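You operate a simulated robot arm through the tools that you are given. There is no shell and no other tool.

The job below is to be done with a simulated robot arm. You get a single attempt, and the scene is never put back.

Task
Set the controls near the top of the tool shelf. At the end: the mast direction switch is set to out; the cam lever is set to free; the mast torque dial is turned to 40; the adjuster lever is set to free; whatever was shut is shut again. Leave all else as you found it, and nothing knocked over. The adjuster lever goes to its stop. The cam lever goes to its stop.

Only the result counts: the job must be done as asked and must still hold three seconds after the hand-in. Knocking over, shifting, dropping, spilling or breaking anything else fails it.

Robot
A 7-joint arm with a two-finger parallel gripper, fixed in place. Base frame: the origin is on the floor under the middle of its stand, x ahead of it, y to its left, z up; the work surface is at about z = 864. Lengths are in mm, angles in degrees, forces in N, time in s.
It reaches about 1372 mm from its shoulder. Its first joint turns from -149.0 to 149.0 degrees. Payload 3.43 kg.
The TCP is the grasp point between the finger pads, 30 mm short of the fingertips. In the tool frame z runs along the fingers and y along their closing line. Largest opening 94 mm; finger width 28, thickness 10; the body of the gripper, 50 by 96 mm, starts 55 mm behind the TCP.
Orientation is that of the tool frame in the base frame, as a unit quaternion [w, x, y, z]. With the fingers straight down and closing along the base's y, the tool's x points along the base's -x, its y along +y and its z along -z.

Tools
- The arm moves only by the tool move_arm. Its argument "deltas" is text: rows parted by semicolons, each of 7 numbers parted by spaces: the shift along the tool's x, y, z in cm, then the turn, a rotation vector about the tool's x, y, z in degrees, then the opening in per cent of the stroke, from 0 (shut) to 100 (fully open). In form: dx dy dz ax ay az grip; .... A call has 1 to 20 rows; each row shifts and turns the commanded pose from where the row before left it, along the tool's axes as they then stand. Each row takes 0.2 s and may step no farther than 50 mm and 8.6 degrees from the row before; otherwise, or with a gripper value out of range, the whole call is refused. A pose out of reach is approached as far as the arm can. The call stops where the force on the tool passes 40 N (or 10 N more than at its start, if that is more) or the arm is blocked; 0.2 s more then pass. Each finger travels about 45 mm/s and halts on what it meets, pressing with about 28 N; the grip force reading is that of the motor and also rises with nothing between the fingers. The clock runs only during rows and for 0.2 s after the last one: add rows that do not move to give the fingers time. The reply holds the time, the measured pose of the TCP, the force on the tool along the base axes, the opening and the grip force, in the units named above and with some noise, with the torque about the TCP (base axes, N m) and any sound that the robot's microphone picked up, and new pictures: "pictures" is both (left out), scene, wrist or none.
- Cameras (640 x 400 px; columns grow to the right, rows downward): "scene" is fixed at [399.6, -651.2, 1691.8]; the picture's right is [0.89, -0.46, 0.00], its down [-0.26, -0.51, -0.82] and it looks along [0.38, 0.73, -0.57] (base axes); focal length 340 px, centre (320, 200). "wrist" rides on the gripper at [76, 14, -103] in the tool frame; the picture's right is [-0.18, 0.98, 0.00], its down [-0.75, -0.14, -0.64] and it looks along [-0.63, -0.12, 0.77] (tool axes); focal length 243 px, centre (320, 200). There is no depth. A picture from a camera that has moved, and an enlarged one, comes with that camera's place and axes in the base frame and with its lens.
- enlarge(camera, box): a new picture of the part [left, top, right, bottom] of that camera's present view, enlarged. No time passes.
- hand_in(): hands the job in; it is judged then, once.

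Nothing tells you positions but the pictures and the camera data. Unless the task says otherwise, let go and move clear before handing in.

The tools are called after ">>>" by a JSON object that holds its "op" and its "data". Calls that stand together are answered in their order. move_arm: Moves the arm, as the interface text tells. Its arguments: {"type":"object","properties":{"deltas":{"type":"string"},"pictures":{"type":"string","enum":["both","scene","wrist","none"]}},"required":["deltas"]} The other tools are called the same way: enlarge (camera, box) takes an enlarged picture of a part of a camera's view; hand_in () hands the job in.

At the start:

```text
time: 0.0
tcp_pos: [920.1, 358.1, 1236.5]
tool_rot: [-0.001, 0.0, 1.0, 0.0]
force: [0.5, -0.5, 0.3]
wrist_torque: [0.0, 0.02, 0.01]
opening: 94.2
finger_force: 0.2
```

scene: 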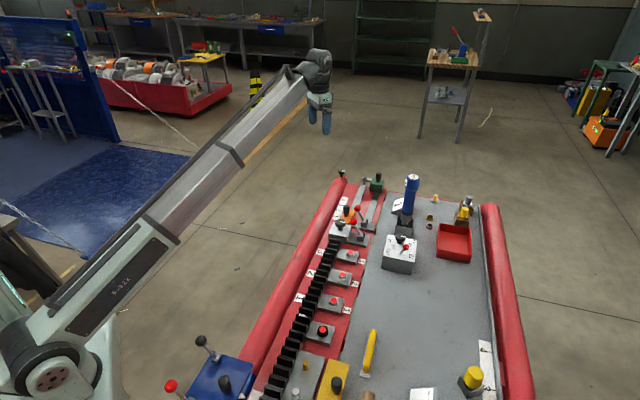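
wrist: 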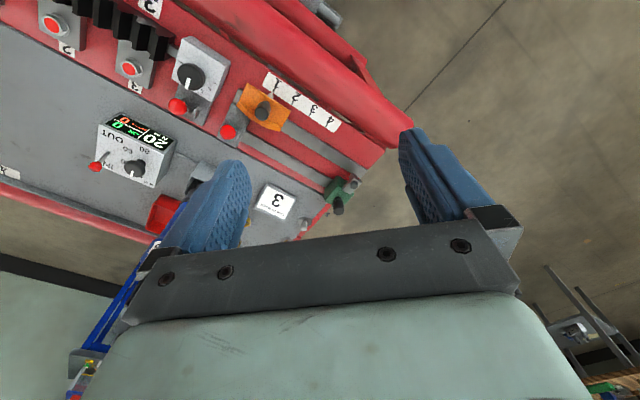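

I see a tool shelf/workbench with many controls: rails with levers and dials on a red strip, a grey box with a display, and a blue torch-like item. I'll enlarge the views to identify the controls first.

>>> {"op": "enlarge", "data": {"camera": "scene", "box": [300, 160, 500, 285]}}

>>> {"op": "enlarge", "data": {"camera": "wrist", "box": [60, 20, 380, 220]}}

>>> {"op": "enlarge", "data": {"camera": "scene", "box": [160, 275, 360, 400]}}

>>> {"op": "enlarge", "data": {"camera": "scene", "box": [320, 165, 420, 228]}}

>>> {"op": "enlarge", "data": {"camera": "scene", "box": [360, 215, 440, 285]}}

>>> {"op": "enlarge", "data": {"camera": "scene", "box": [320, 285, 520, 400]}}

```text
3.20 times, centred on (400, 222) of scene
camera zoom: at [399.6, -651.2, 1691.8], right [0.89, -0.46, 0.0], down [-0.26, -0.51, -0.82], along [0.38, 0.73, -0.57], focal length 1088 px, centre (64, 128)
```

zoom: 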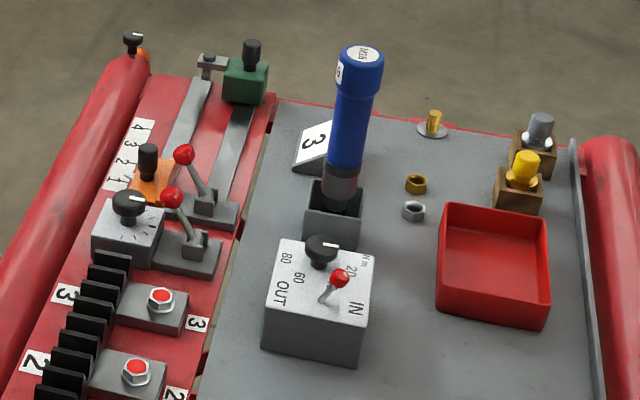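

```text
2.00 times, centred on (220, 120) of wrist
camera zoom: at [844.7, 371.9, 1338.9], right [0.18, 0.98, 0.0], down [0.75, -0.14, 0.64], along [0.63, -0.12, -0.77], focal length 485 px, centre (520, 360)
```

zoom: 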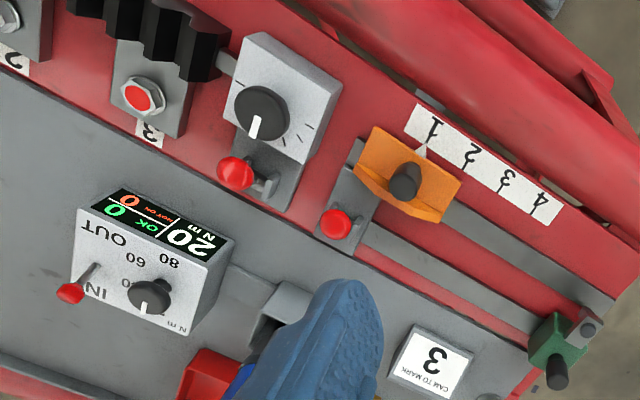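

```text
3.20 times, centred on (260, 338) of scene
camera zoom: at [399.6, -651.2, 1691.8], right [0.89, -0.46, 0.0], down [-0.26, -0.51, -0.82], along [0.38, 0.73, -0.57], focal length 1088 px, centre (512, -240)
```

zoom: 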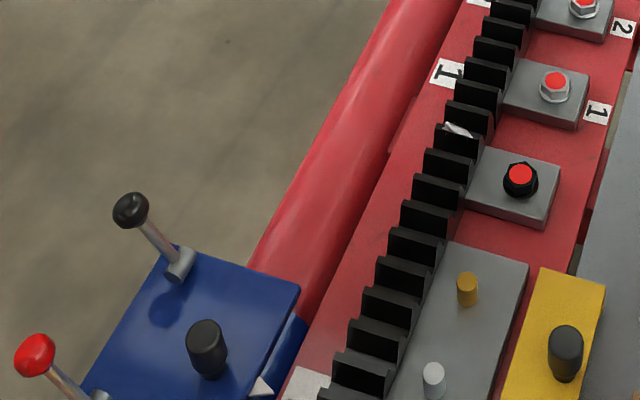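

```text
6.35 times, centred on (370, 196) of scene
camera zoom: at [399.6, -651.2, 1691.8], right [0.89, -0.46, 0.0], down [-0.26, -0.51, -0.82], along [0.38, 0.73, -0.57], focal length 2159 px, centre (2, 222)
```

zoom: 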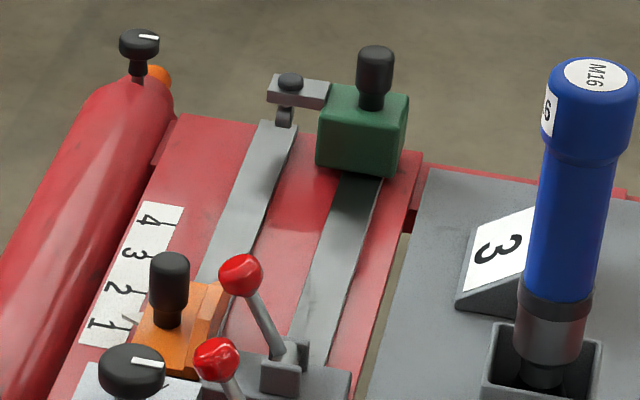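

```text
5.71 times, centred on (400, 250) of scene
camera zoom: at [399.6, -651.2, 1691.8], right [0.89, -0.46, 0.0], down [-0.26, -0.51, -0.82], along [0.38, 0.73, -0.57], focal length 1943 px, centre (-137, -86)
```

zoom: 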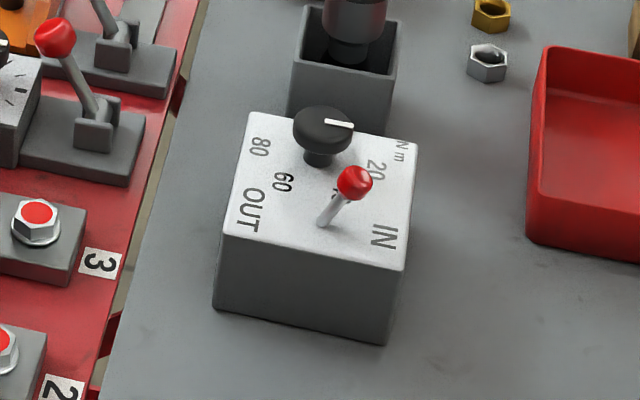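

```text
3.20 times, centred on (420, 342) of scene
camera zoom: at [399.6, -651.2, 1691.8], right [0.89, -0.46, 0.0], down [-0.26, -0.51, -0.82], along [0.38, 0.73, -0.57], focal length 1088 px, centre (0, -256)
```

zoom: 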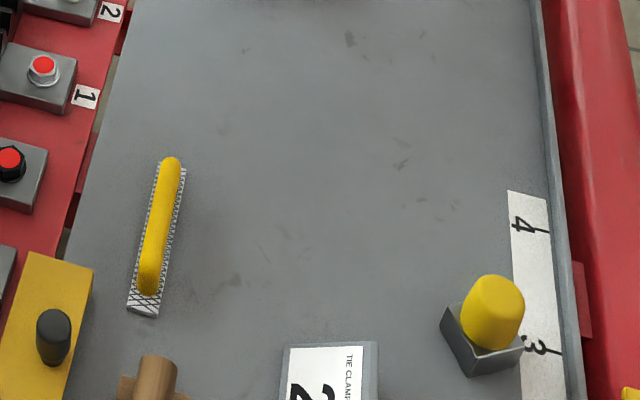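

The grey box with the OUT/IN toggle and 20–80 dial (knob near (1004,-75,963)) is the mast control. Two red-knobbed levers sit near (937,125,952) and (990,183,950). I'll move the wrist camera closer to read the labels.

>>> {"op": "move_arm", "data": {"deltas": "-0.33 -3.4 1.2 0 0 0 100; -0.33 -3.4 1.2 0 0 0 100; -0.33 -3.4 1.2 0 0 0 100; -0.33 -3.4 1.2 0 0 0 100; -0.33 -3.4 1.2 0 0 0 100; -0.33 -3.4 1.2 0 0 0 100; 0 0 0 0 0 0 100"}}

```text
time: 1.6
tcp_pos: [939.8, 154.0, 1164.5]
tool_rot: [0.0, 0.001, 1.0, 0.0]
force: [0.2, 0.4, 0.8]
wrist_torque: [-0.02, 0.0, 0.04]
opening: 93.9
finger_force: 0.1
camera wrist: at [863.8, 167.3, 1266.6], right [0.18, 0.98, 0.0], down [0.75, -0.14, 0.64], along [0.63, -0.12, -0.77], focal length 243 px, centre (320, 200)
```

scene: 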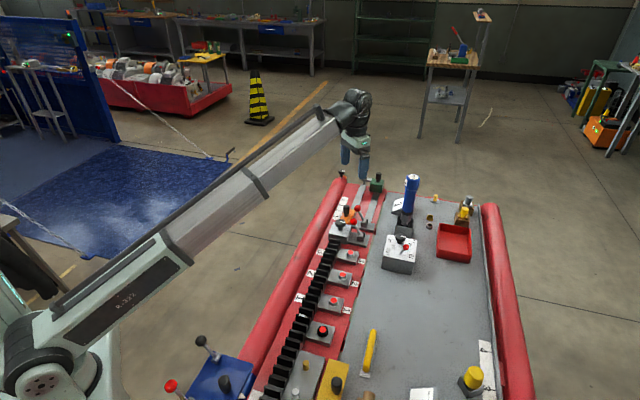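
wrist: 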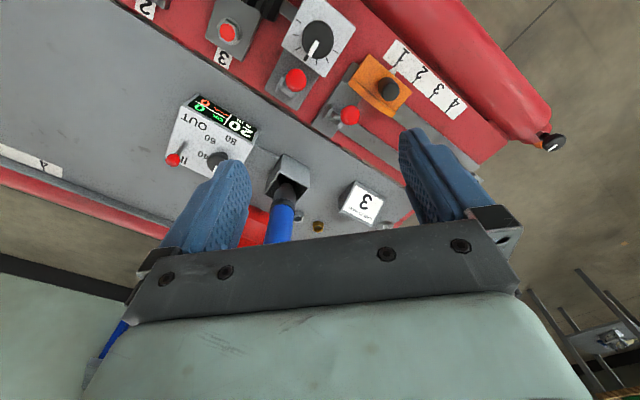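

>>> {"op": "enlarge", "data": {"camera": "wrist", "box": [260, 10, 420, 140]}}

>>> {"op": "enlarge", "data": {"camera": "wrist", "box": [150, 80, 310, 190]}}

>>> {"op": "enlarge", "data": {"camera": "wrist", "box": [190, 0, 350, 100]}}

>>> {"op": "enlarge", "data": {"camera": "scene", "box": [325, 195, 385, 250]}}

```text
3.08 times, centred on (340, 75) of wrist
camera zoom: at [863.8, 167.3, 1266.6], right [0.18, 0.98, 0.0], down [0.75, -0.14, 0.64], along [0.63, -0.12, -0.77], focal length 746 px, centre (258, 585)
```

zoom: 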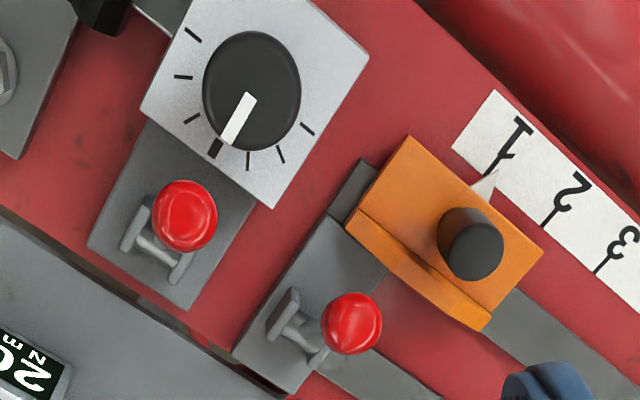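

```text
3.64 times, centred on (230, 135) of wrist
camera zoom: at [863.8, 167.3, 1266.6], right [0.18, 0.98, 0.0], down [0.75, -0.14, 0.64], along [0.63, -0.12, -0.77], focal length 882 px, centre (647, 436)
```

zoom: 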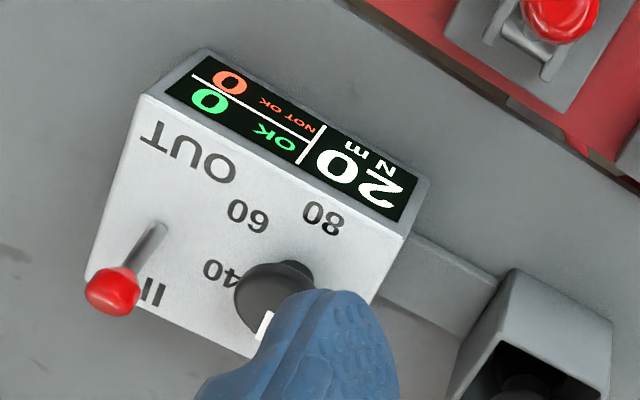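

```text
4.00 times, centred on (270, 50) of wrist
camera zoom: at [863.8, 167.3, 1266.6], right [0.18, 0.98, 0.0], down [0.75, -0.14, 0.64], along [0.63, -0.12, -0.77], focal length 970 px, centre (520, 800)
```

zoom: 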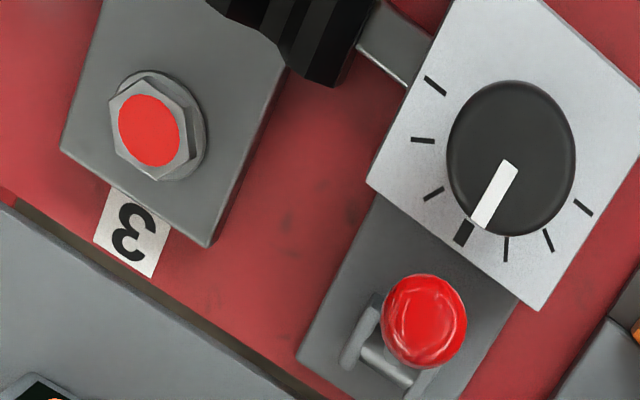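

```text
7.27 times, centred on (355, 222) of scene
camera zoom: at [399.6, -651.2, 1691.8], right [0.89, -0.46, 0.0], down [-0.26, -0.51, -0.82], along [0.38, 0.73, -0.57], focal length 2473 px, centre (66, 36)
```

zoom: 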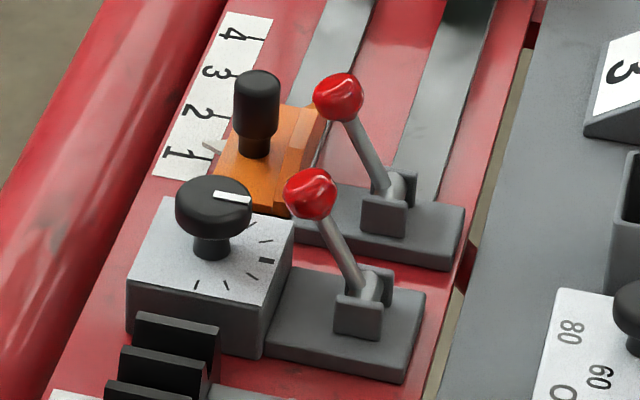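

The adjuster lever (next to the ticked dial) and cam lever (next to the orange slider) both lean left, toward the rail. Next I'll look at the mast control box from closer up.

>>> {"op": "move_arm", "data": {"deltas": "0.5 -4 0 0 0 0 100; 0.5 -4 0 0 0 0 100; 0.5 -4 0 0 0 0 100; 0 -4 0 0 0 0 100; 0 -1 0 0 0 0 100; 0 0 0 0 0 0 100"}}

```text
time: 3.0
tcp_pos: [923.3, -15.8, 1163.7]
tool_rot: [-0.001, 0.0, 1.0, -0.001]
force: [0.6, -1.2, 0.3]
wrist_torque: [-0.01, 0.0, -0.02]
opening: 94.0
finger_force: 0.1
camera wrist: at [848.5, -3.5, 1266.4], right [0.18, 0.98, 0.0], down [0.75, -0.14, 0.64], along [0.63, -0.12, -0.77], focal length 243 px, centre (320, 200)
```

scene: 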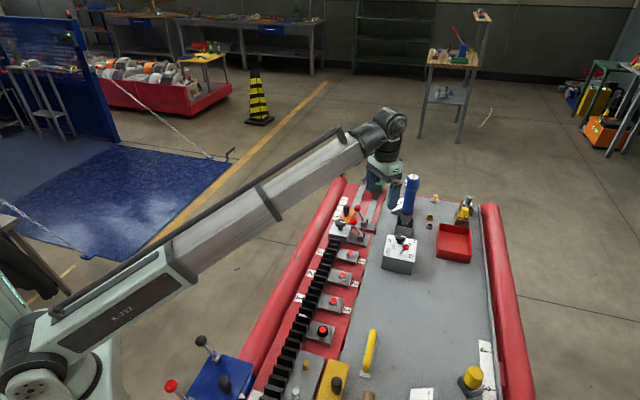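
wrist: 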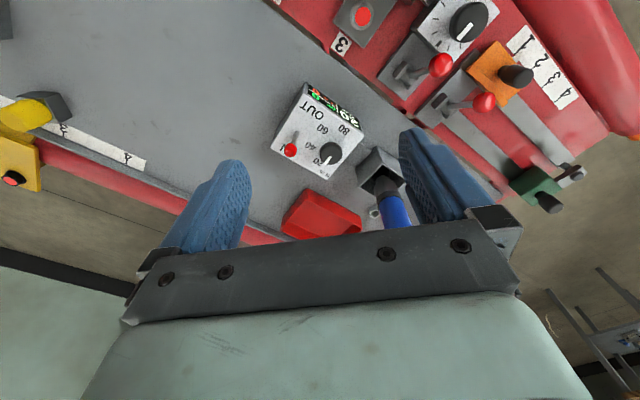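

>>> {"op": "enlarge", "data": {"camera": "wrist", "box": [250, 70, 410, 210]}}

>>> {"op": "enlarge", "data": {"camera": "wrist", "box": [330, 0, 540, 130]}}

>>> {"op": "enlarge", "data": {"camera": "wrist", "box": [0, 70, 160, 200]}}

```text
2.86 times, centred on (330, 140) of wrist
camera zoom: at [848.5, -3.5, 1266.4], right [0.18, 0.98, 0.0], down [0.75, -0.14, 0.64], along [0.63, -0.12, -0.77], focal length 693 px, centre (291, 371)
```

zoom: 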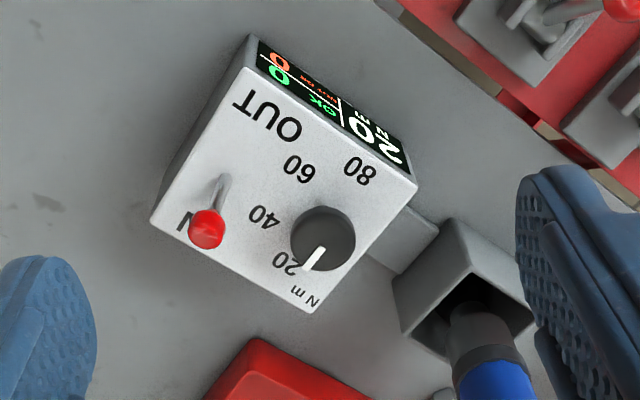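

```text
3.05 times, centred on (435, 65) of wrist
camera zoom: at [848.5, -3.5, 1266.4], right [0.18, 0.98, 0.0], down [0.75, -0.14, 0.64], along [0.63, -0.12, -0.77], focal length 739 px, centre (-30, 611)
```

zoom: 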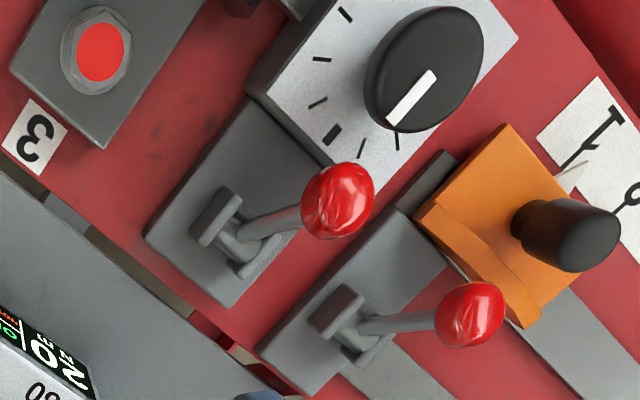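

```text
3.08 times, centred on (80, 135) of wrist
camera zoom: at [848.5, -3.5, 1266.4], right [0.18, 0.98, 0.0], down [0.75, -0.14, 0.64], along [0.63, -0.12, -0.77], focal length 746 px, centre (1058, 400)
```

zoom: 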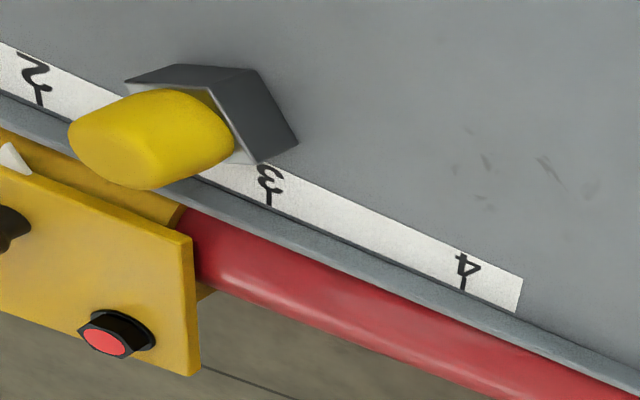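

The box top is at z≈926. The toggle leans toward IN (pivot about (993,-67)). The torque dial is at about (1024,-19), with 20→40 being 60° clockwise from above. Next I go above the adjuster lever, turn the gripper so the fingers close along the shelf's long axis, and look.

>>> {"op": "move_arm", "data": {"deltas": "-0.25 3.55 2.1 0 0 0 100; -0.25 3.55 2.1 0 0 0 100; -0.25 3.55 2.1 0 0 0 100; -0.25 3.55 2.1 0 0 0 100; 0 0 0 0 0 7.42 100; 0 0 0 0 0 7.42 100; 0 0 0 0 0 7.42 100; 0 0 0 0 0 7.42 100; 0 0 0 0 0 7.42 100; 0 0 0 0 0 7.42 100; 0 0 0 0 0 0 100"}}

```text
time: 5.4
tcp_pos: [936.0, 126.6, 1080.8]
tool_rot: [-0.001, 0.38, 0.925, 0.0]
force: [0.1, -0.4, 0.2]
wrist_torque: [-0.02, 0.01, 0.0]
opening: 93.8
finger_force: 0.1
camera wrist: at [891.6, 189.3, 1182.7], right [0.82, 0.57, 0.0], down [0.44, -0.63, 0.64], along [0.37, -0.53, -0.77], focal length 243 px, centre (320, 200)
```

scene: 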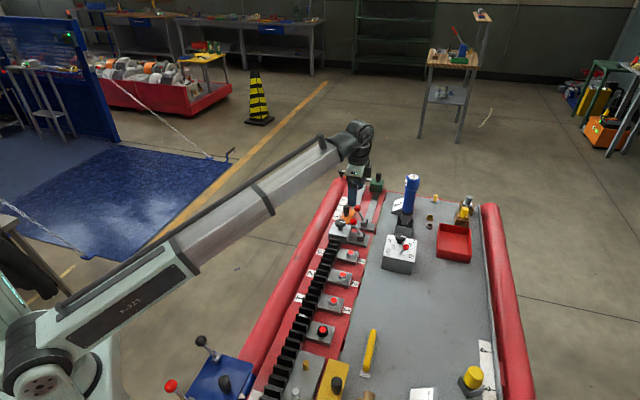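
wrist: 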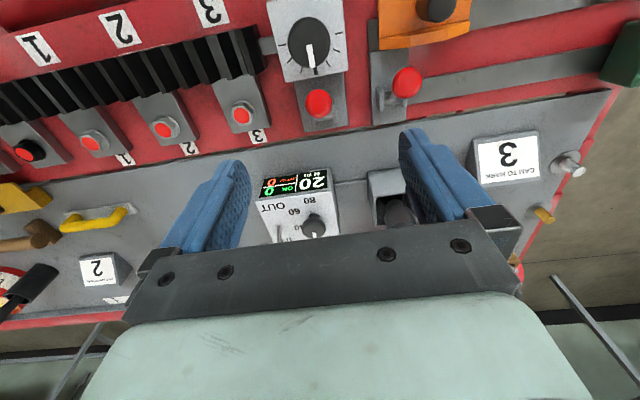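

>>> {"op": "enlarge", "data": {"camera": "wrist", "box": [260, 0, 460, 140]}}

>>> {"op": "enlarge", "data": {"camera": "scene", "box": [320, 160, 400, 250]}}

```text
2.86 times, centred on (360, 70) of wrist
camera zoom: at [891.6, 189.3, 1182.7], right [0.82, 0.57, 0.0], down [0.44, -0.63, 0.64], along [0.37, -0.53, -0.77], focal length 693 px, centre (206, 571)
```

zoom: 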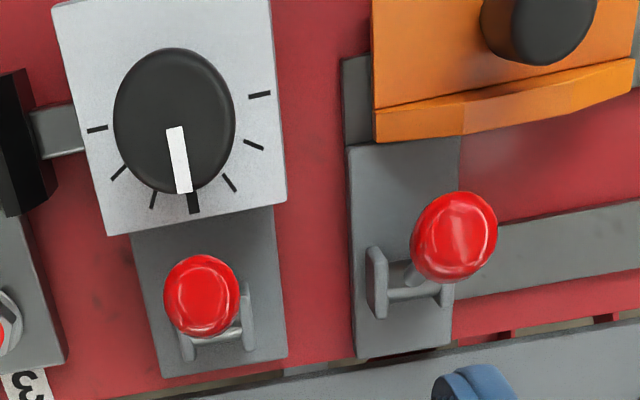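

```text
4.44 times, centred on (360, 205) of scene
camera zoom: at [399.6, -651.2, 1691.8], right [0.89, -0.46, 0.0], down [-0.26, -0.51, -0.82], along [0.38, 0.73, -0.57], focal length 1512 px, centre (142, 178)
```

zoom: 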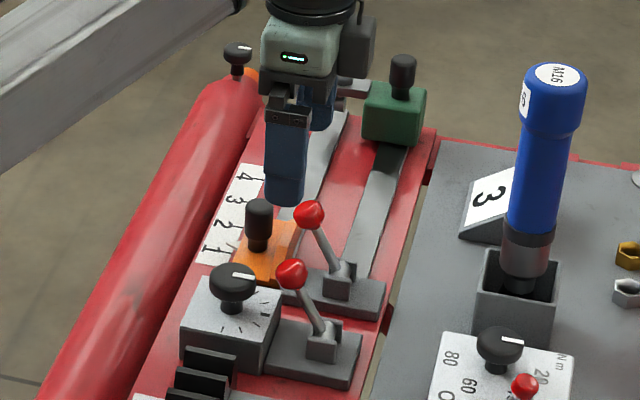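

The tool axes are now aligned with the shelf (tool x toward the rail, tool y along the shelf). The adjuster knob is at about (933.5,126.5,952). I narrow the fingers and descend over it.

>>> {"op": "move_arm", "data": {"deltas": "0.13 -0.08 2 0 0 0 55; 0 0 2.5 0 0 0 55; 0 0 2.5 0 0 0 55; 0 0 1 0 0 0 55; 0 0 0 0 0 0 55"}}

```text
time: 6.6
tcp_pos: [933.2, 127.1, 1000.5]
tool_rot: [0.0, 0.379, 0.925, 0.0]
force: [-1.0, 0.1, 0.0]
wrist_torque: [0.02, 0.02, 0.0]
opening: 51.8
finger_force: 0.1
camera wrist: at [889.6, 189.8, 1102.8], right [0.82, 0.57, 0.0], down [0.44, -0.63, 0.64], along [0.37, -0.53, -0.77], focal length 243 px, centre (320, 200)
```

scene: 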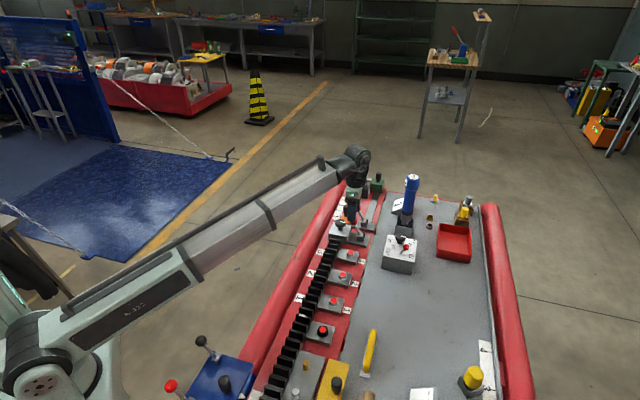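
wrist: 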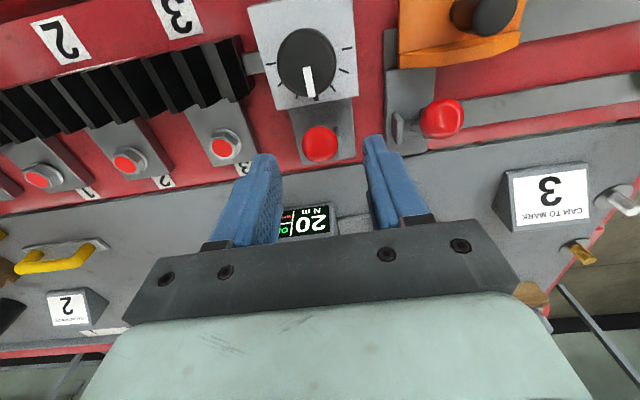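

>>> {"op": "move_arm", "data": {"deltas": "0 0 1.5 0 0 0 55; 0 0 1.5 0 0 0 55; 0 0 0.4 0 0 0 55; 0 0 0 0 0 0 55"}}

>>> {"op": "enlarge", "data": {"camera": "wrist", "box": [220, 60, 460, 240]}}

>>> {"op": "enlarge", "data": {"camera": "scene", "box": [320, 160, 400, 250]}}

```text
time: 7.6
tcp_pos: [934.3, 127.3, 966.4]
tool_rot: [0.0, 0.379, 0.925, 0.0]
force: [-0.9, -0.5, 1.1]
wrist_torque: [0.02, 0.03, 0.0]
opening: 51.7
finger_force: 0.1
camera wrist: at [890.2, 189.7, 1068.6], right [0.82, 0.57, 0.0], down [0.44, -0.63, 0.64], along [0.37, -0.53, -0.77], focal length 243 px, centre (320, 200)
```

scene: 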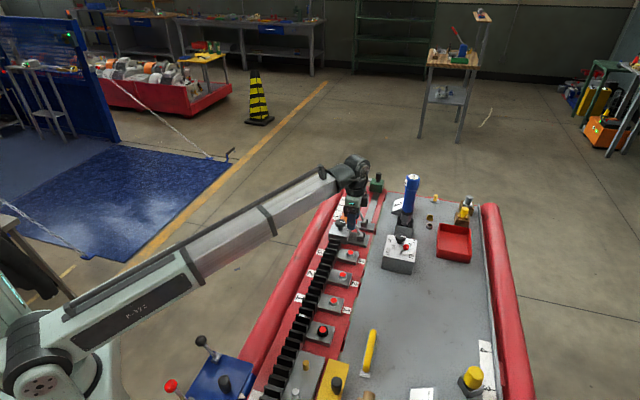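
wrist: 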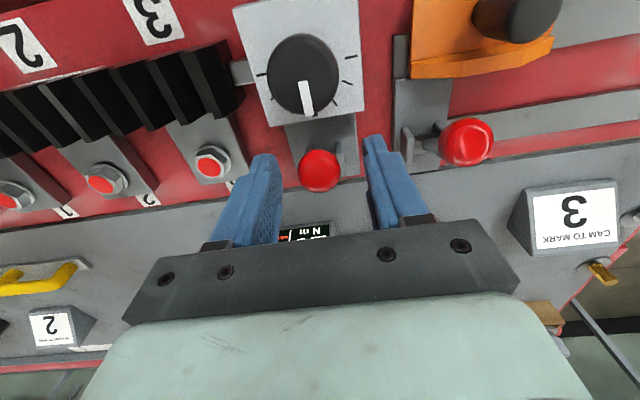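

```text
2.22 times, centred on (340, 150) of wrist
camera zoom: at [890.2, 189.7, 1068.6], right [0.82, 0.57, 0.0], down [0.44, -0.63, 0.64], along [0.37, -0.53, -0.77], focal length 539 px, centre (276, 311)
```

zoom: 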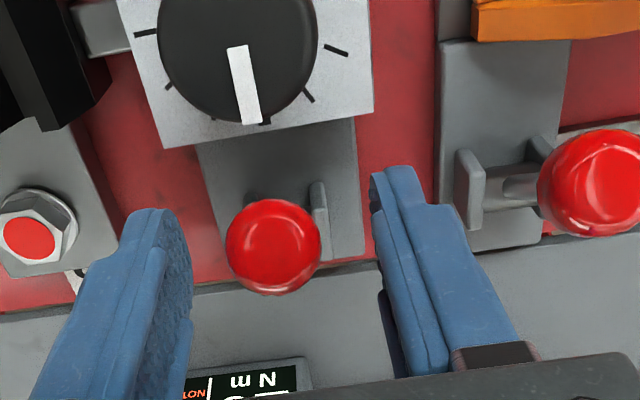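

```text
4.44 times, centred on (360, 205) of scene
camera zoom: at [399.6, -651.2, 1691.8], right [0.89, -0.46, 0.0], down [-0.26, -0.51, -0.82], along [0.38, 0.73, -0.57], focal length 1512 px, centre (142, 178)
```

zoom: 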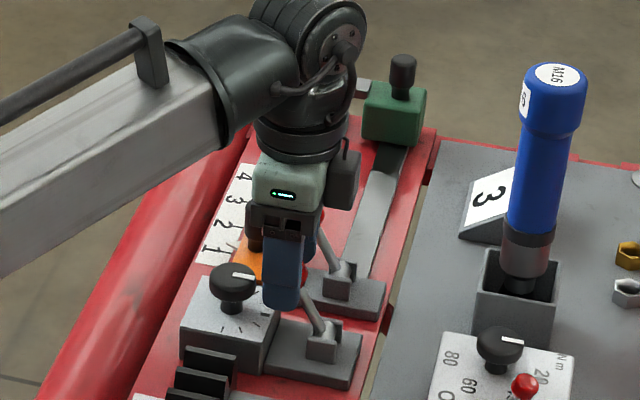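

The knob sits between the fingers. I close on it.

>>> {"op": "move_arm", "data": {"deltas": "0 0 0 0 0 0 20; 0 0 0 0 0 0 10; 0 0 0 0 0 0 5; 0 0 0 0 0 0 5", "pictures": "wrist"}}

```text
time: 8.6
tcp_pos: [932.5, 127.3, 967.2]
tool_rot: [0.0, 0.379, 0.926, 0.0]
force: [-5.9, -5.8, -2.6]
wrist_torque: [-0.1, 0.16, -0.02]
opening: 24.9
finger_force: 44.9
camera wrist: at [889.8, 189.1, 1068.6], right [0.82, 0.57, 0.0], down [0.44, -0.63, 0.64], along [0.37, -0.53, -0.77], focal length 243 px, centre (320, 200)
```

wrist: 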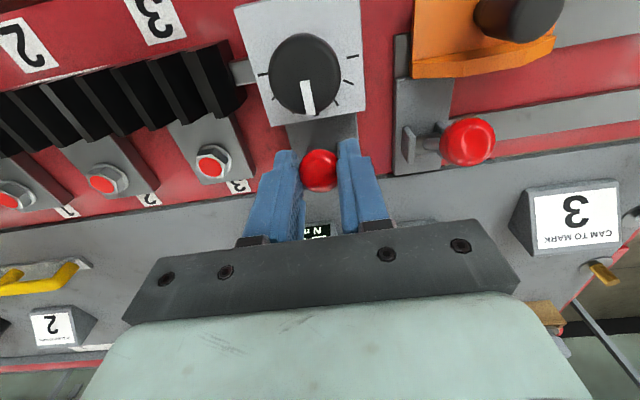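

>>> {"op": "move_arm", "data": {"deltas": "-0.73 0 -0.39 0 0 0 5; -0.77 0 -0.28 0 0 0 5; -0.81 0 -0.17 0 0 0 5; -0.82 0 -0.06 0 0 0 5"}}

```text
time: 9.6
tcp_pos: [954.9, 106.4, 977.2]
tool_rot: [-0.001, 0.379, 0.925, -0.001]
force: [-18.9, 8.2, 4.9]
wrist_torque: [0.97, 1.3, 0.02]
opening: 24.8
finger_force: 45.0
camera wrist: at [911.2, 167.8, 1079.1], right [0.82, 0.57, 0.0], down [0.44, -0.63, 0.64], along [0.37, -0.53, -0.77], focal length 243 px, centre (320, 200)
```

scene: 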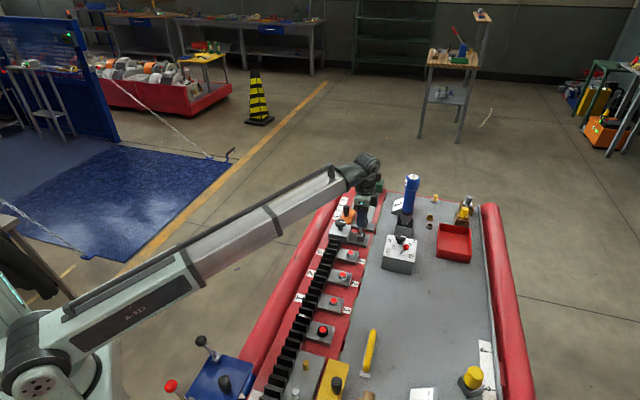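
wrist: 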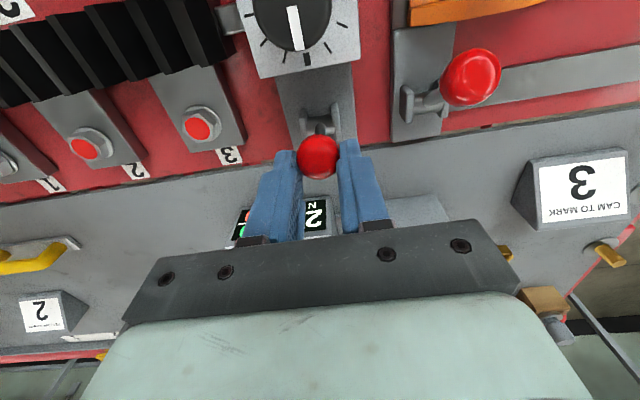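

The lever follows the gripper and is about mid-swing. I continue along the arc to the stop.

>>> {"op": "move_arm", "data": {"deltas": "-0.82 0 0.06 0 0 0 5; -0.81 0 0.17 0 0 0 5; -0.77 0 0.28 0 0 0 5; -0.73 0 0.39 0 0 0 5"}}

```text
time: 10.6
tcp_pos: [978.2, 82.3, 967.6]
tool_rot: [0.001, 0.379, 0.925, 0.0]
force: [-11.2, 2.6, 20.1]
wrist_torque: [0.87, 1.2, 0.08]
opening: 25.1
finger_force: 45.1
camera wrist: at [933.8, 145.1, 1069.9], right [0.82, 0.57, 0.0], down [0.44, -0.63, 0.64], along [0.37, -0.53, -0.77], focal length 243 px, centre (320, 200)
```

scene: 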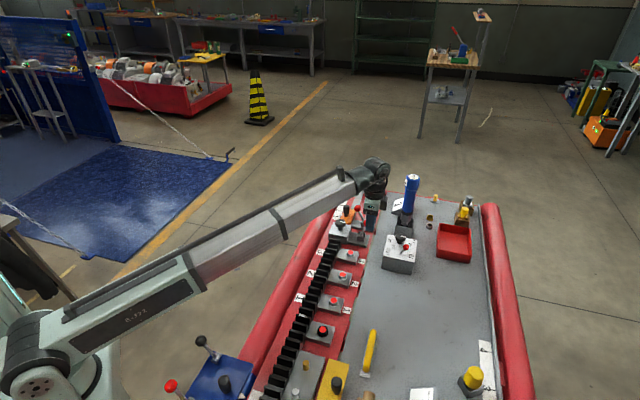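
wrist: 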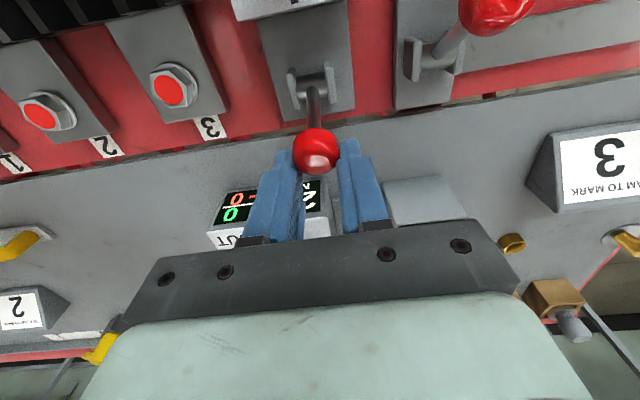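

>>> {"op": "move_arm", "data": {"deltas": "-0.66 0 0.48 0 0 0 5; -0.6 0 0.55 0 0 0 5", "pictures": "wrist"}}

```text
time: 11.2
tcp_pos: [988.1, 72.6, 957.9]
tool_rot: [0.002, 0.38, 0.925, -0.002]
force: [-2.0, -13.6, 27.5]
wrist_torque: [0.4, 0.61, 0.04]
opening: 23.1
finger_force: 44.9
camera wrist: at [943.7, 135.3, 1059.5], right [0.82, 0.57, 0.0], down [0.43, -0.63, 0.65], along [0.37, -0.53, -0.76], focal length 243 px, centre (320, 200)
```

wrist: 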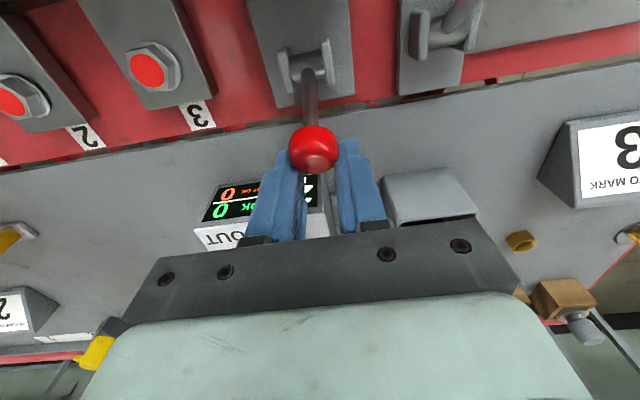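

>>> {"op": "enlarge", "data": {"camera": "wrist", "box": [220, 0, 460, 200]}}

>>> {"op": "enlarge", "data": {"camera": "scene", "box": [320, 180, 420, 260]}}

```text
2.00 times, centred on (340, 100) of wrist
camera zoom: at [943.7, 135.3, 1059.5], right [0.82, 0.57, 0.0], down [0.43, -0.63, 0.65], along [0.37, -0.53, -0.76], focal length 485 px, centre (280, 400)
```

zoom: 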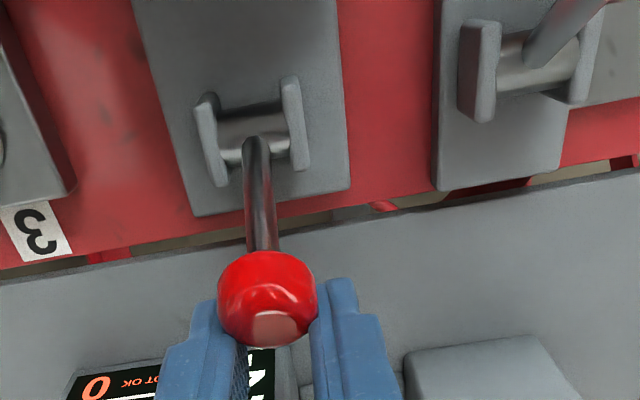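

```text
5.00 times, centred on (370, 220) of scene
camera zoom: at [399.6, -651.2, 1691.8], right [0.89, -0.46, 0.0], down [-0.26, -0.51, -0.82], along [0.38, 0.73, -0.57], focal length 1700 px, centre (70, 100)
```

zoom: 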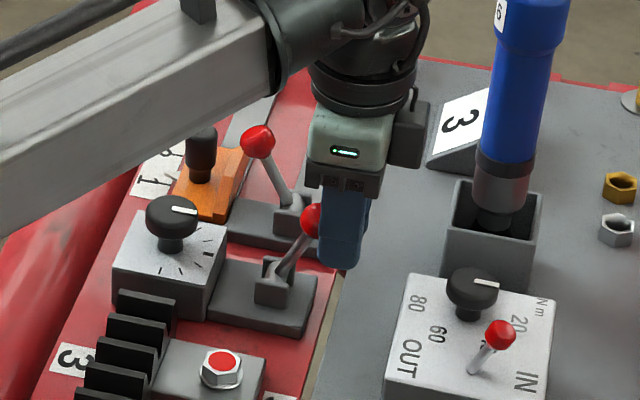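

The lever has swung over to the far side, but the pads slid on the knob, so I can't be sure it's at its stop. I'll let go, go behind the knob, close the fingers and push it firmly to the stop.

>>> {"op": "move_arm", "data": {"deltas": "0 0 0 0 0 0 50; 0 0 0 0 0 0 50; 0 0 -0.5 0 0 0 50; 0 0 -0.5 0 0 0 50; 1.4 0 0 0 0 0 50; 1.4 0 0 0 0 0 50; 1.4 0 0 0 0 0 50; 1.4 0 0 0 0 0 50; 0 0 0 0 0 0 50"}}

>>> {"op": "enlarge", "data": {"camera": "wrist", "box": [220, 0, 460, 200]}}

>>> {"op": "enlarge", "data": {"camera": "scene", "box": [320, 180, 420, 260]}}

```text
time: 13.2
tcp_pos: [947.7, 114.9, 966.0]
tool_rot: [0.001, 0.379, 0.926, 0.0]
force: [-0.4, -0.3, 0.7]
wrist_torque: [-0.04, 0.0, 0.02]
opening: 46.9
finger_force: 0.0
camera wrist: at [903.7, 176.6, 1067.8], right [0.82, 0.57, 0.0], down [0.44, -0.63, 0.64], along [0.37, -0.53, -0.77], focal length 243 px, centre (320, 200)
```

scene: 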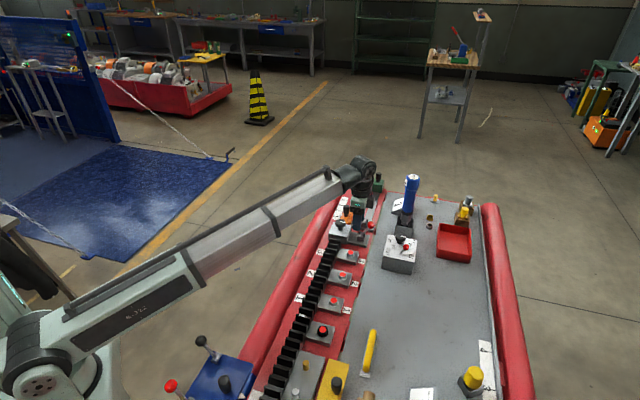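
wrist: 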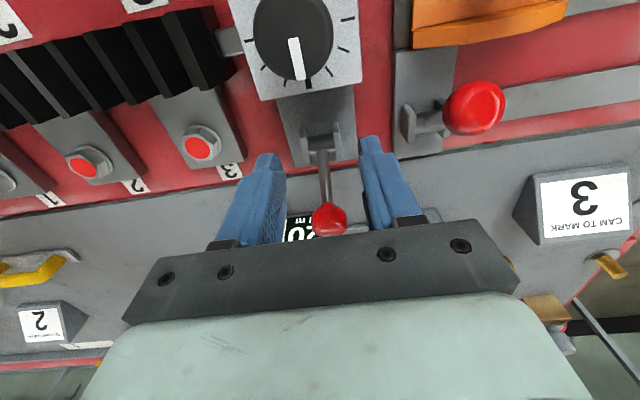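

```text
2.00 times, centred on (340, 100) of wrist
camera zoom: at [903.7, 176.6, 1067.8], right [0.82, 0.57, 0.0], down [0.44, -0.63, 0.64], along [0.37, -0.53, -0.77], focal length 485 px, centre (280, 400)
```

zoom: 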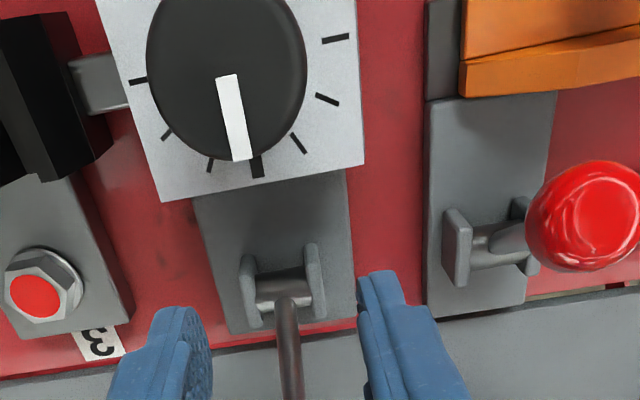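

```text
5.00 times, centred on (370, 220) of scene
camera zoom: at [399.6, -651.2, 1691.8], right [0.89, -0.46, 0.0], down [-0.26, -0.51, -0.82], along [0.38, 0.73, -0.57], focal length 1700 px, centre (70, 100)
```

zoom: 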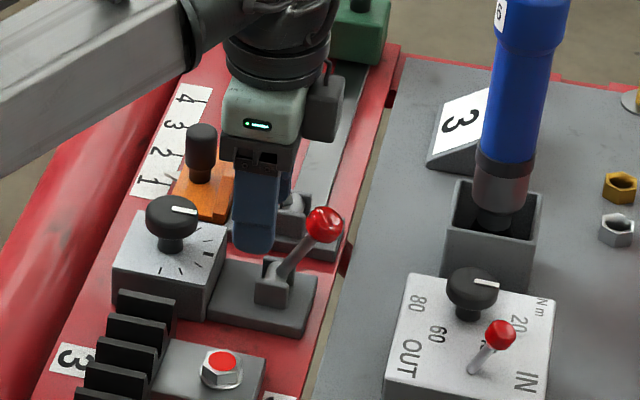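

>>> {"op": "move_arm", "data": {"deltas": "0 0 0 0 0 0 0; 0 0 0 0 0 0 0; 0 0 0 0 0 0 0; 0 0 0 0 0 0 0; -0.7 0 0 0 0 0 0; -0.6 0 0 0 0 0 0; -0.2 0 0 0 0 0 0; -0.2 0 0 0 0 0 0"}}

```text
time: 15.0
tcp_pos: [958.7, 101.4, 966.7]
tool_rot: [0.0, 0.379, 0.925, 0.0]
force: [-0.7, 0.0, -0.3]
wrist_torque: [0.02, -0.01, 0.03]
opening: 0.1
finger_force: 27.9
camera wrist: at [915.6, 164.3, 1068.4], right [0.82, 0.57, 0.0], down [0.44, -0.63, 0.64], along [0.37, -0.53, -0.77], focal length 243 px, centre (320, 200)
```

scene: 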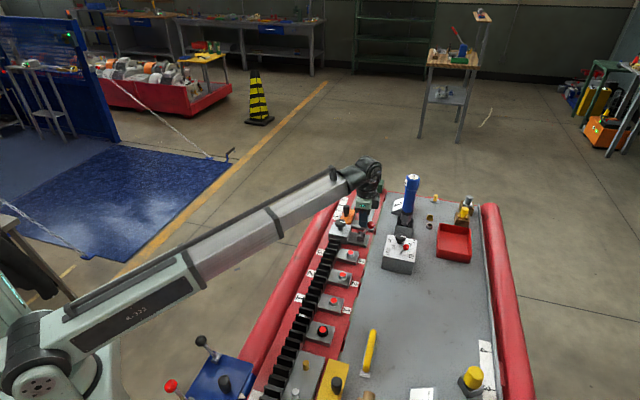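
wrist: 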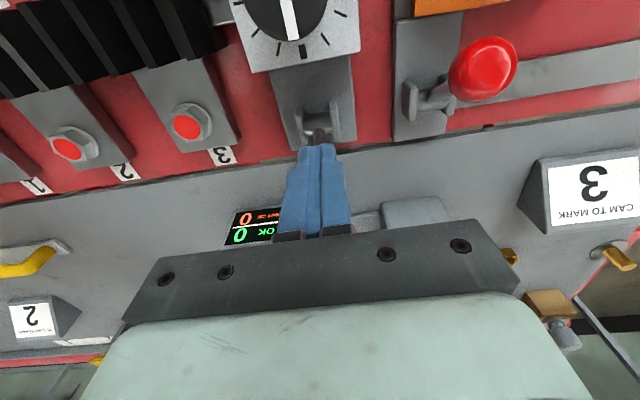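

>>> {"op": "move_arm", "data": {"deltas": "-0.2 0 0 0 0 0 0; -0.2 0 0 0 0 0 0; -0.2 0 0 0 0 0 0", "pictures": "none"}}

>>> {"op": "move_arm", "data": {"deltas": "-0.2 0 0 0 0 0 0; -0.2 0 0 0 0 0 0"}}

```text
time: 15.8
tcp_pos: [960.4, 100.6, 966.3]
tool_rot: [-0.003, 0.378, 0.926, 0.0]
force: [-27.2, 21.1, -6.9]
wrist_torque: [0.53, 0.35, -0.06]
opening: 0.0
finger_force: 27.7
```

```text
time: 16.2
tcp_pos: [960.8, 101.7, 966.9]
tool_rot: [-0.007, 0.376, 0.927, 0.003]
force: [-8.1, 9.5, 2.3]
wrist_torque: [0.0, 0.2, 0.0]
opening: 0.0
finger_force: 28.1
stopped in row 2: the force on the tool passed its limit at 46 N (the readings are from after the stop); the commanded pose is now the measured one
camera wrist: at [917.2, 162.4, 1069.1], right [0.82, 0.58, 0.0], down [0.45, -0.63, 0.63], along [0.36, -0.52, -0.78], focal length 243 px, centre (320, 200)
```

scene: 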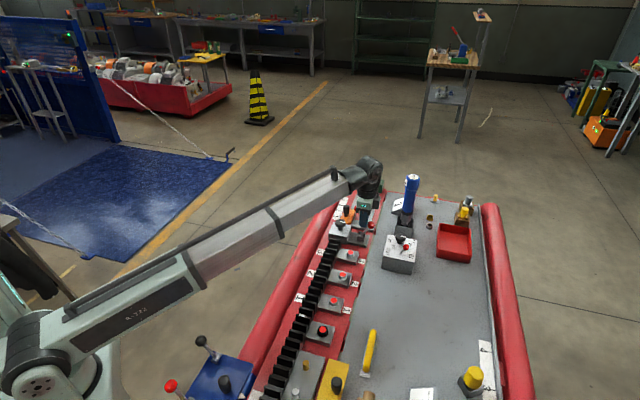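
wrist: 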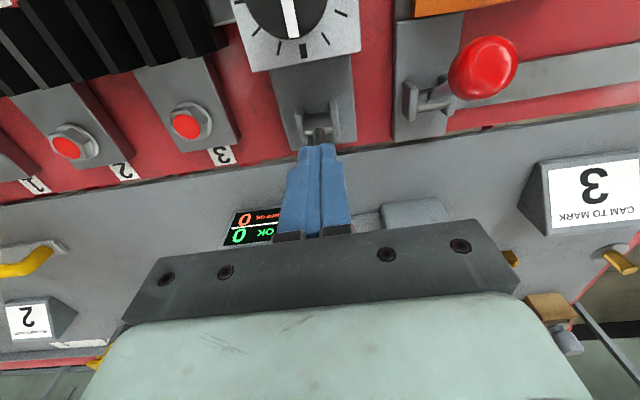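

The adjuster lever is firmly at its stop: force rose to 46 N with almost no movement. I back off, rise, open and go above the cam lever knob.

>>> {"op": "move_arm", "data": {"deltas": "1.5 0 0 0 -0.87 0.4 0; 0 0 -3 0 0 0 0; 0 0 -3 0 0 0 20; 0.6 2.0 0 0 0 0 50; 0.6 2.0 0 0 0 0 50; 0.6 2.0 0 0 0 0 50; 0.7 1.93 0 0 0 0 50; 0 0 0 0 0 0 50"}}

>>> {"op": "enlarge", "data": {"camera": "wrist", "box": [220, 60, 460, 240]}}

>>> {"op": "enlarge", "data": {"camera": "scene", "box": [320, 160, 420, 240]}}

```text
time: 18.0
tcp_pos: [987.0, 183.7, 1024.6]
tool_rot: [0.001, 0.381, 0.925, -0.001]
force: [0.8, -0.4, 1.1]
wrist_torque: [0.0, -0.03, -0.01]
opening: 46.7
finger_force: 0.0
camera wrist: at [943.9, 246.9, 1126.8], right [0.82, 0.57, 0.0], down [0.43, -0.63, 0.65], along [0.37, -0.53, -0.76], focal length 243 px, centre (320, 200)
```

scene: 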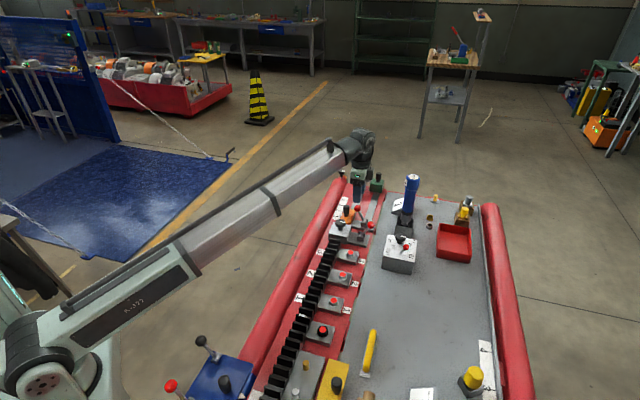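
wrist: 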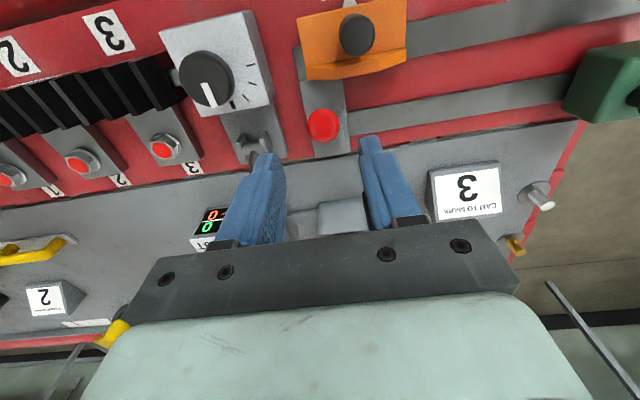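

```text
2.22 times, centred on (340, 150) of wrist
camera zoom: at [943.9, 246.9, 1126.8], right [0.82, 0.57, 0.0], down [0.43, -0.63, 0.65], along [0.37, -0.53, -0.76], focal length 539 px, centre (276, 311)
```

zoom: 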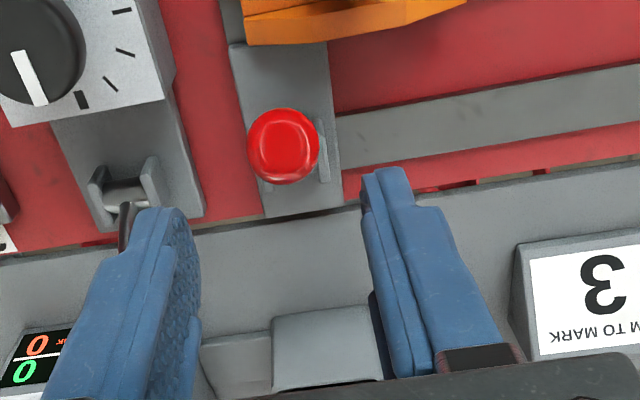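

```text
5.00 times, centred on (370, 200) of scene
camera zoom: at [399.6, -651.2, 1691.8], right [0.89, -0.46, 0.0], down [-0.26, -0.51, -0.82], along [0.38, 0.73, -0.57], focal length 1700 px, centre (70, 200)
```

zoom: 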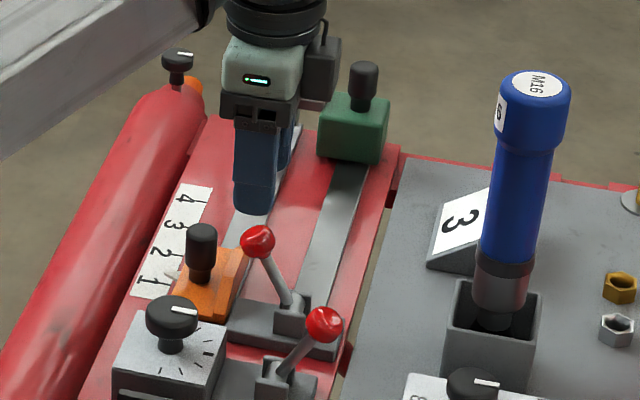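

>>> {"op": "move_arm", "data": {"deltas": "0.5 0.28 2 0 0 0 50; 0 0 2 0 0 0 50; 0 0 1.6 0 0 0 50; 0 0 0 0 0 0 50"}}

>>> {"op": "enlarge", "data": {"camera": "wrist", "box": [220, 60, 460, 240]}}

```text
time: 19.0
tcp_pos: [986.6, 189.1, 969.3]
tool_rot: [0.002, 0.38, 0.925, -0.002]
force: [-1.1, 0.1, 0.0]
wrist_torque: [0.02, 0.0, -0.01]
opening: 46.8
finger_force: 0.0
camera wrist: at [942.9, 252.7, 1071.2], right [0.82, 0.57, 0.0], down [0.43, -0.63, 0.65], along [0.37, -0.53, -0.76], focal length 243 px, centre (320, 200)
```

scene: 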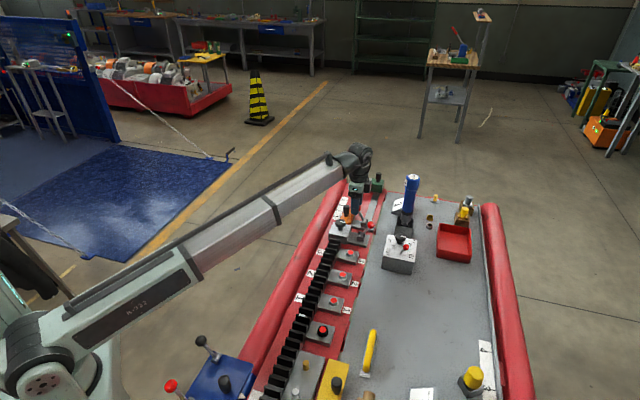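
wrist: 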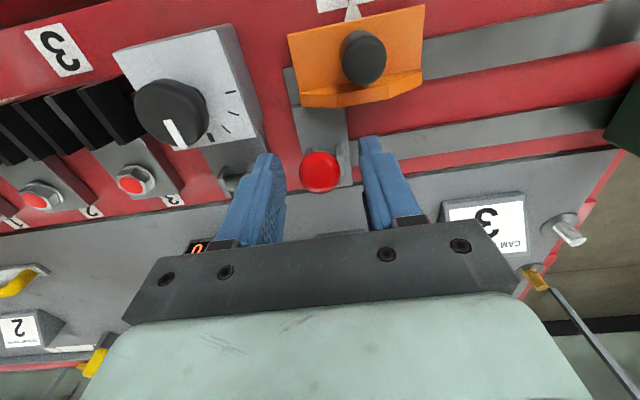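

```text
2.22 times, centred on (340, 150) of wrist
camera zoom: at [942.9, 252.7, 1071.2], right [0.82, 0.57, 0.0], down [0.43, -0.63, 0.65], along [0.37, -0.53, -0.76], focal length 539 px, centre (276, 311)
```

zoom: 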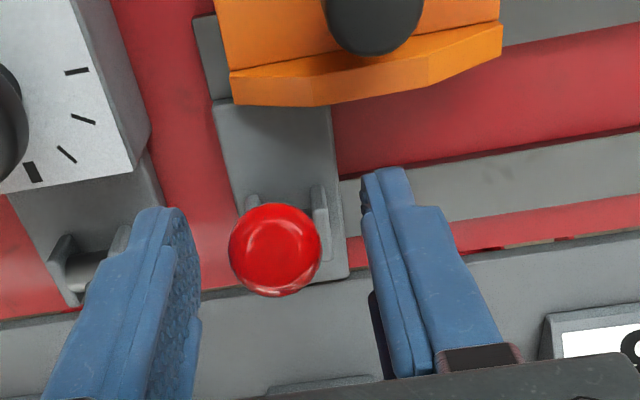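

>>> {"op": "move_arm", "data": {"deltas": "0 0 0 0 0 0 20; 0 0 0 0 0 0 10; 0 0 0 0 0 0 0; 0 0 0 0 0 0 0", "pictures": "wrist"}}

```text
time: 20.0
tcp_pos: [986.3, 189.9, 968.4]
tool_rot: [0.001, 0.381, 0.925, -0.001]
force: [-7.1, -5.4, -2.2]
wrist_torque: [-0.06, 0.24, -0.04]
opening: 25.1
finger_force: 45.1
camera wrist: at [942.4, 252.1, 1071.3], right [0.82, 0.57, 0.0], down [0.44, -0.63, 0.65], along [0.37, -0.53, -0.76], focal length 243 px, centre (320, 200)
```

wrist: 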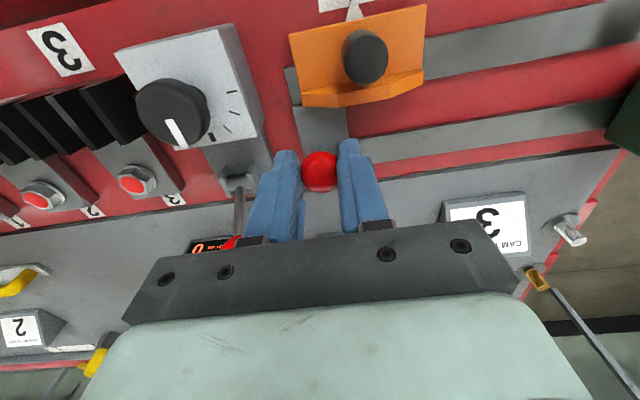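

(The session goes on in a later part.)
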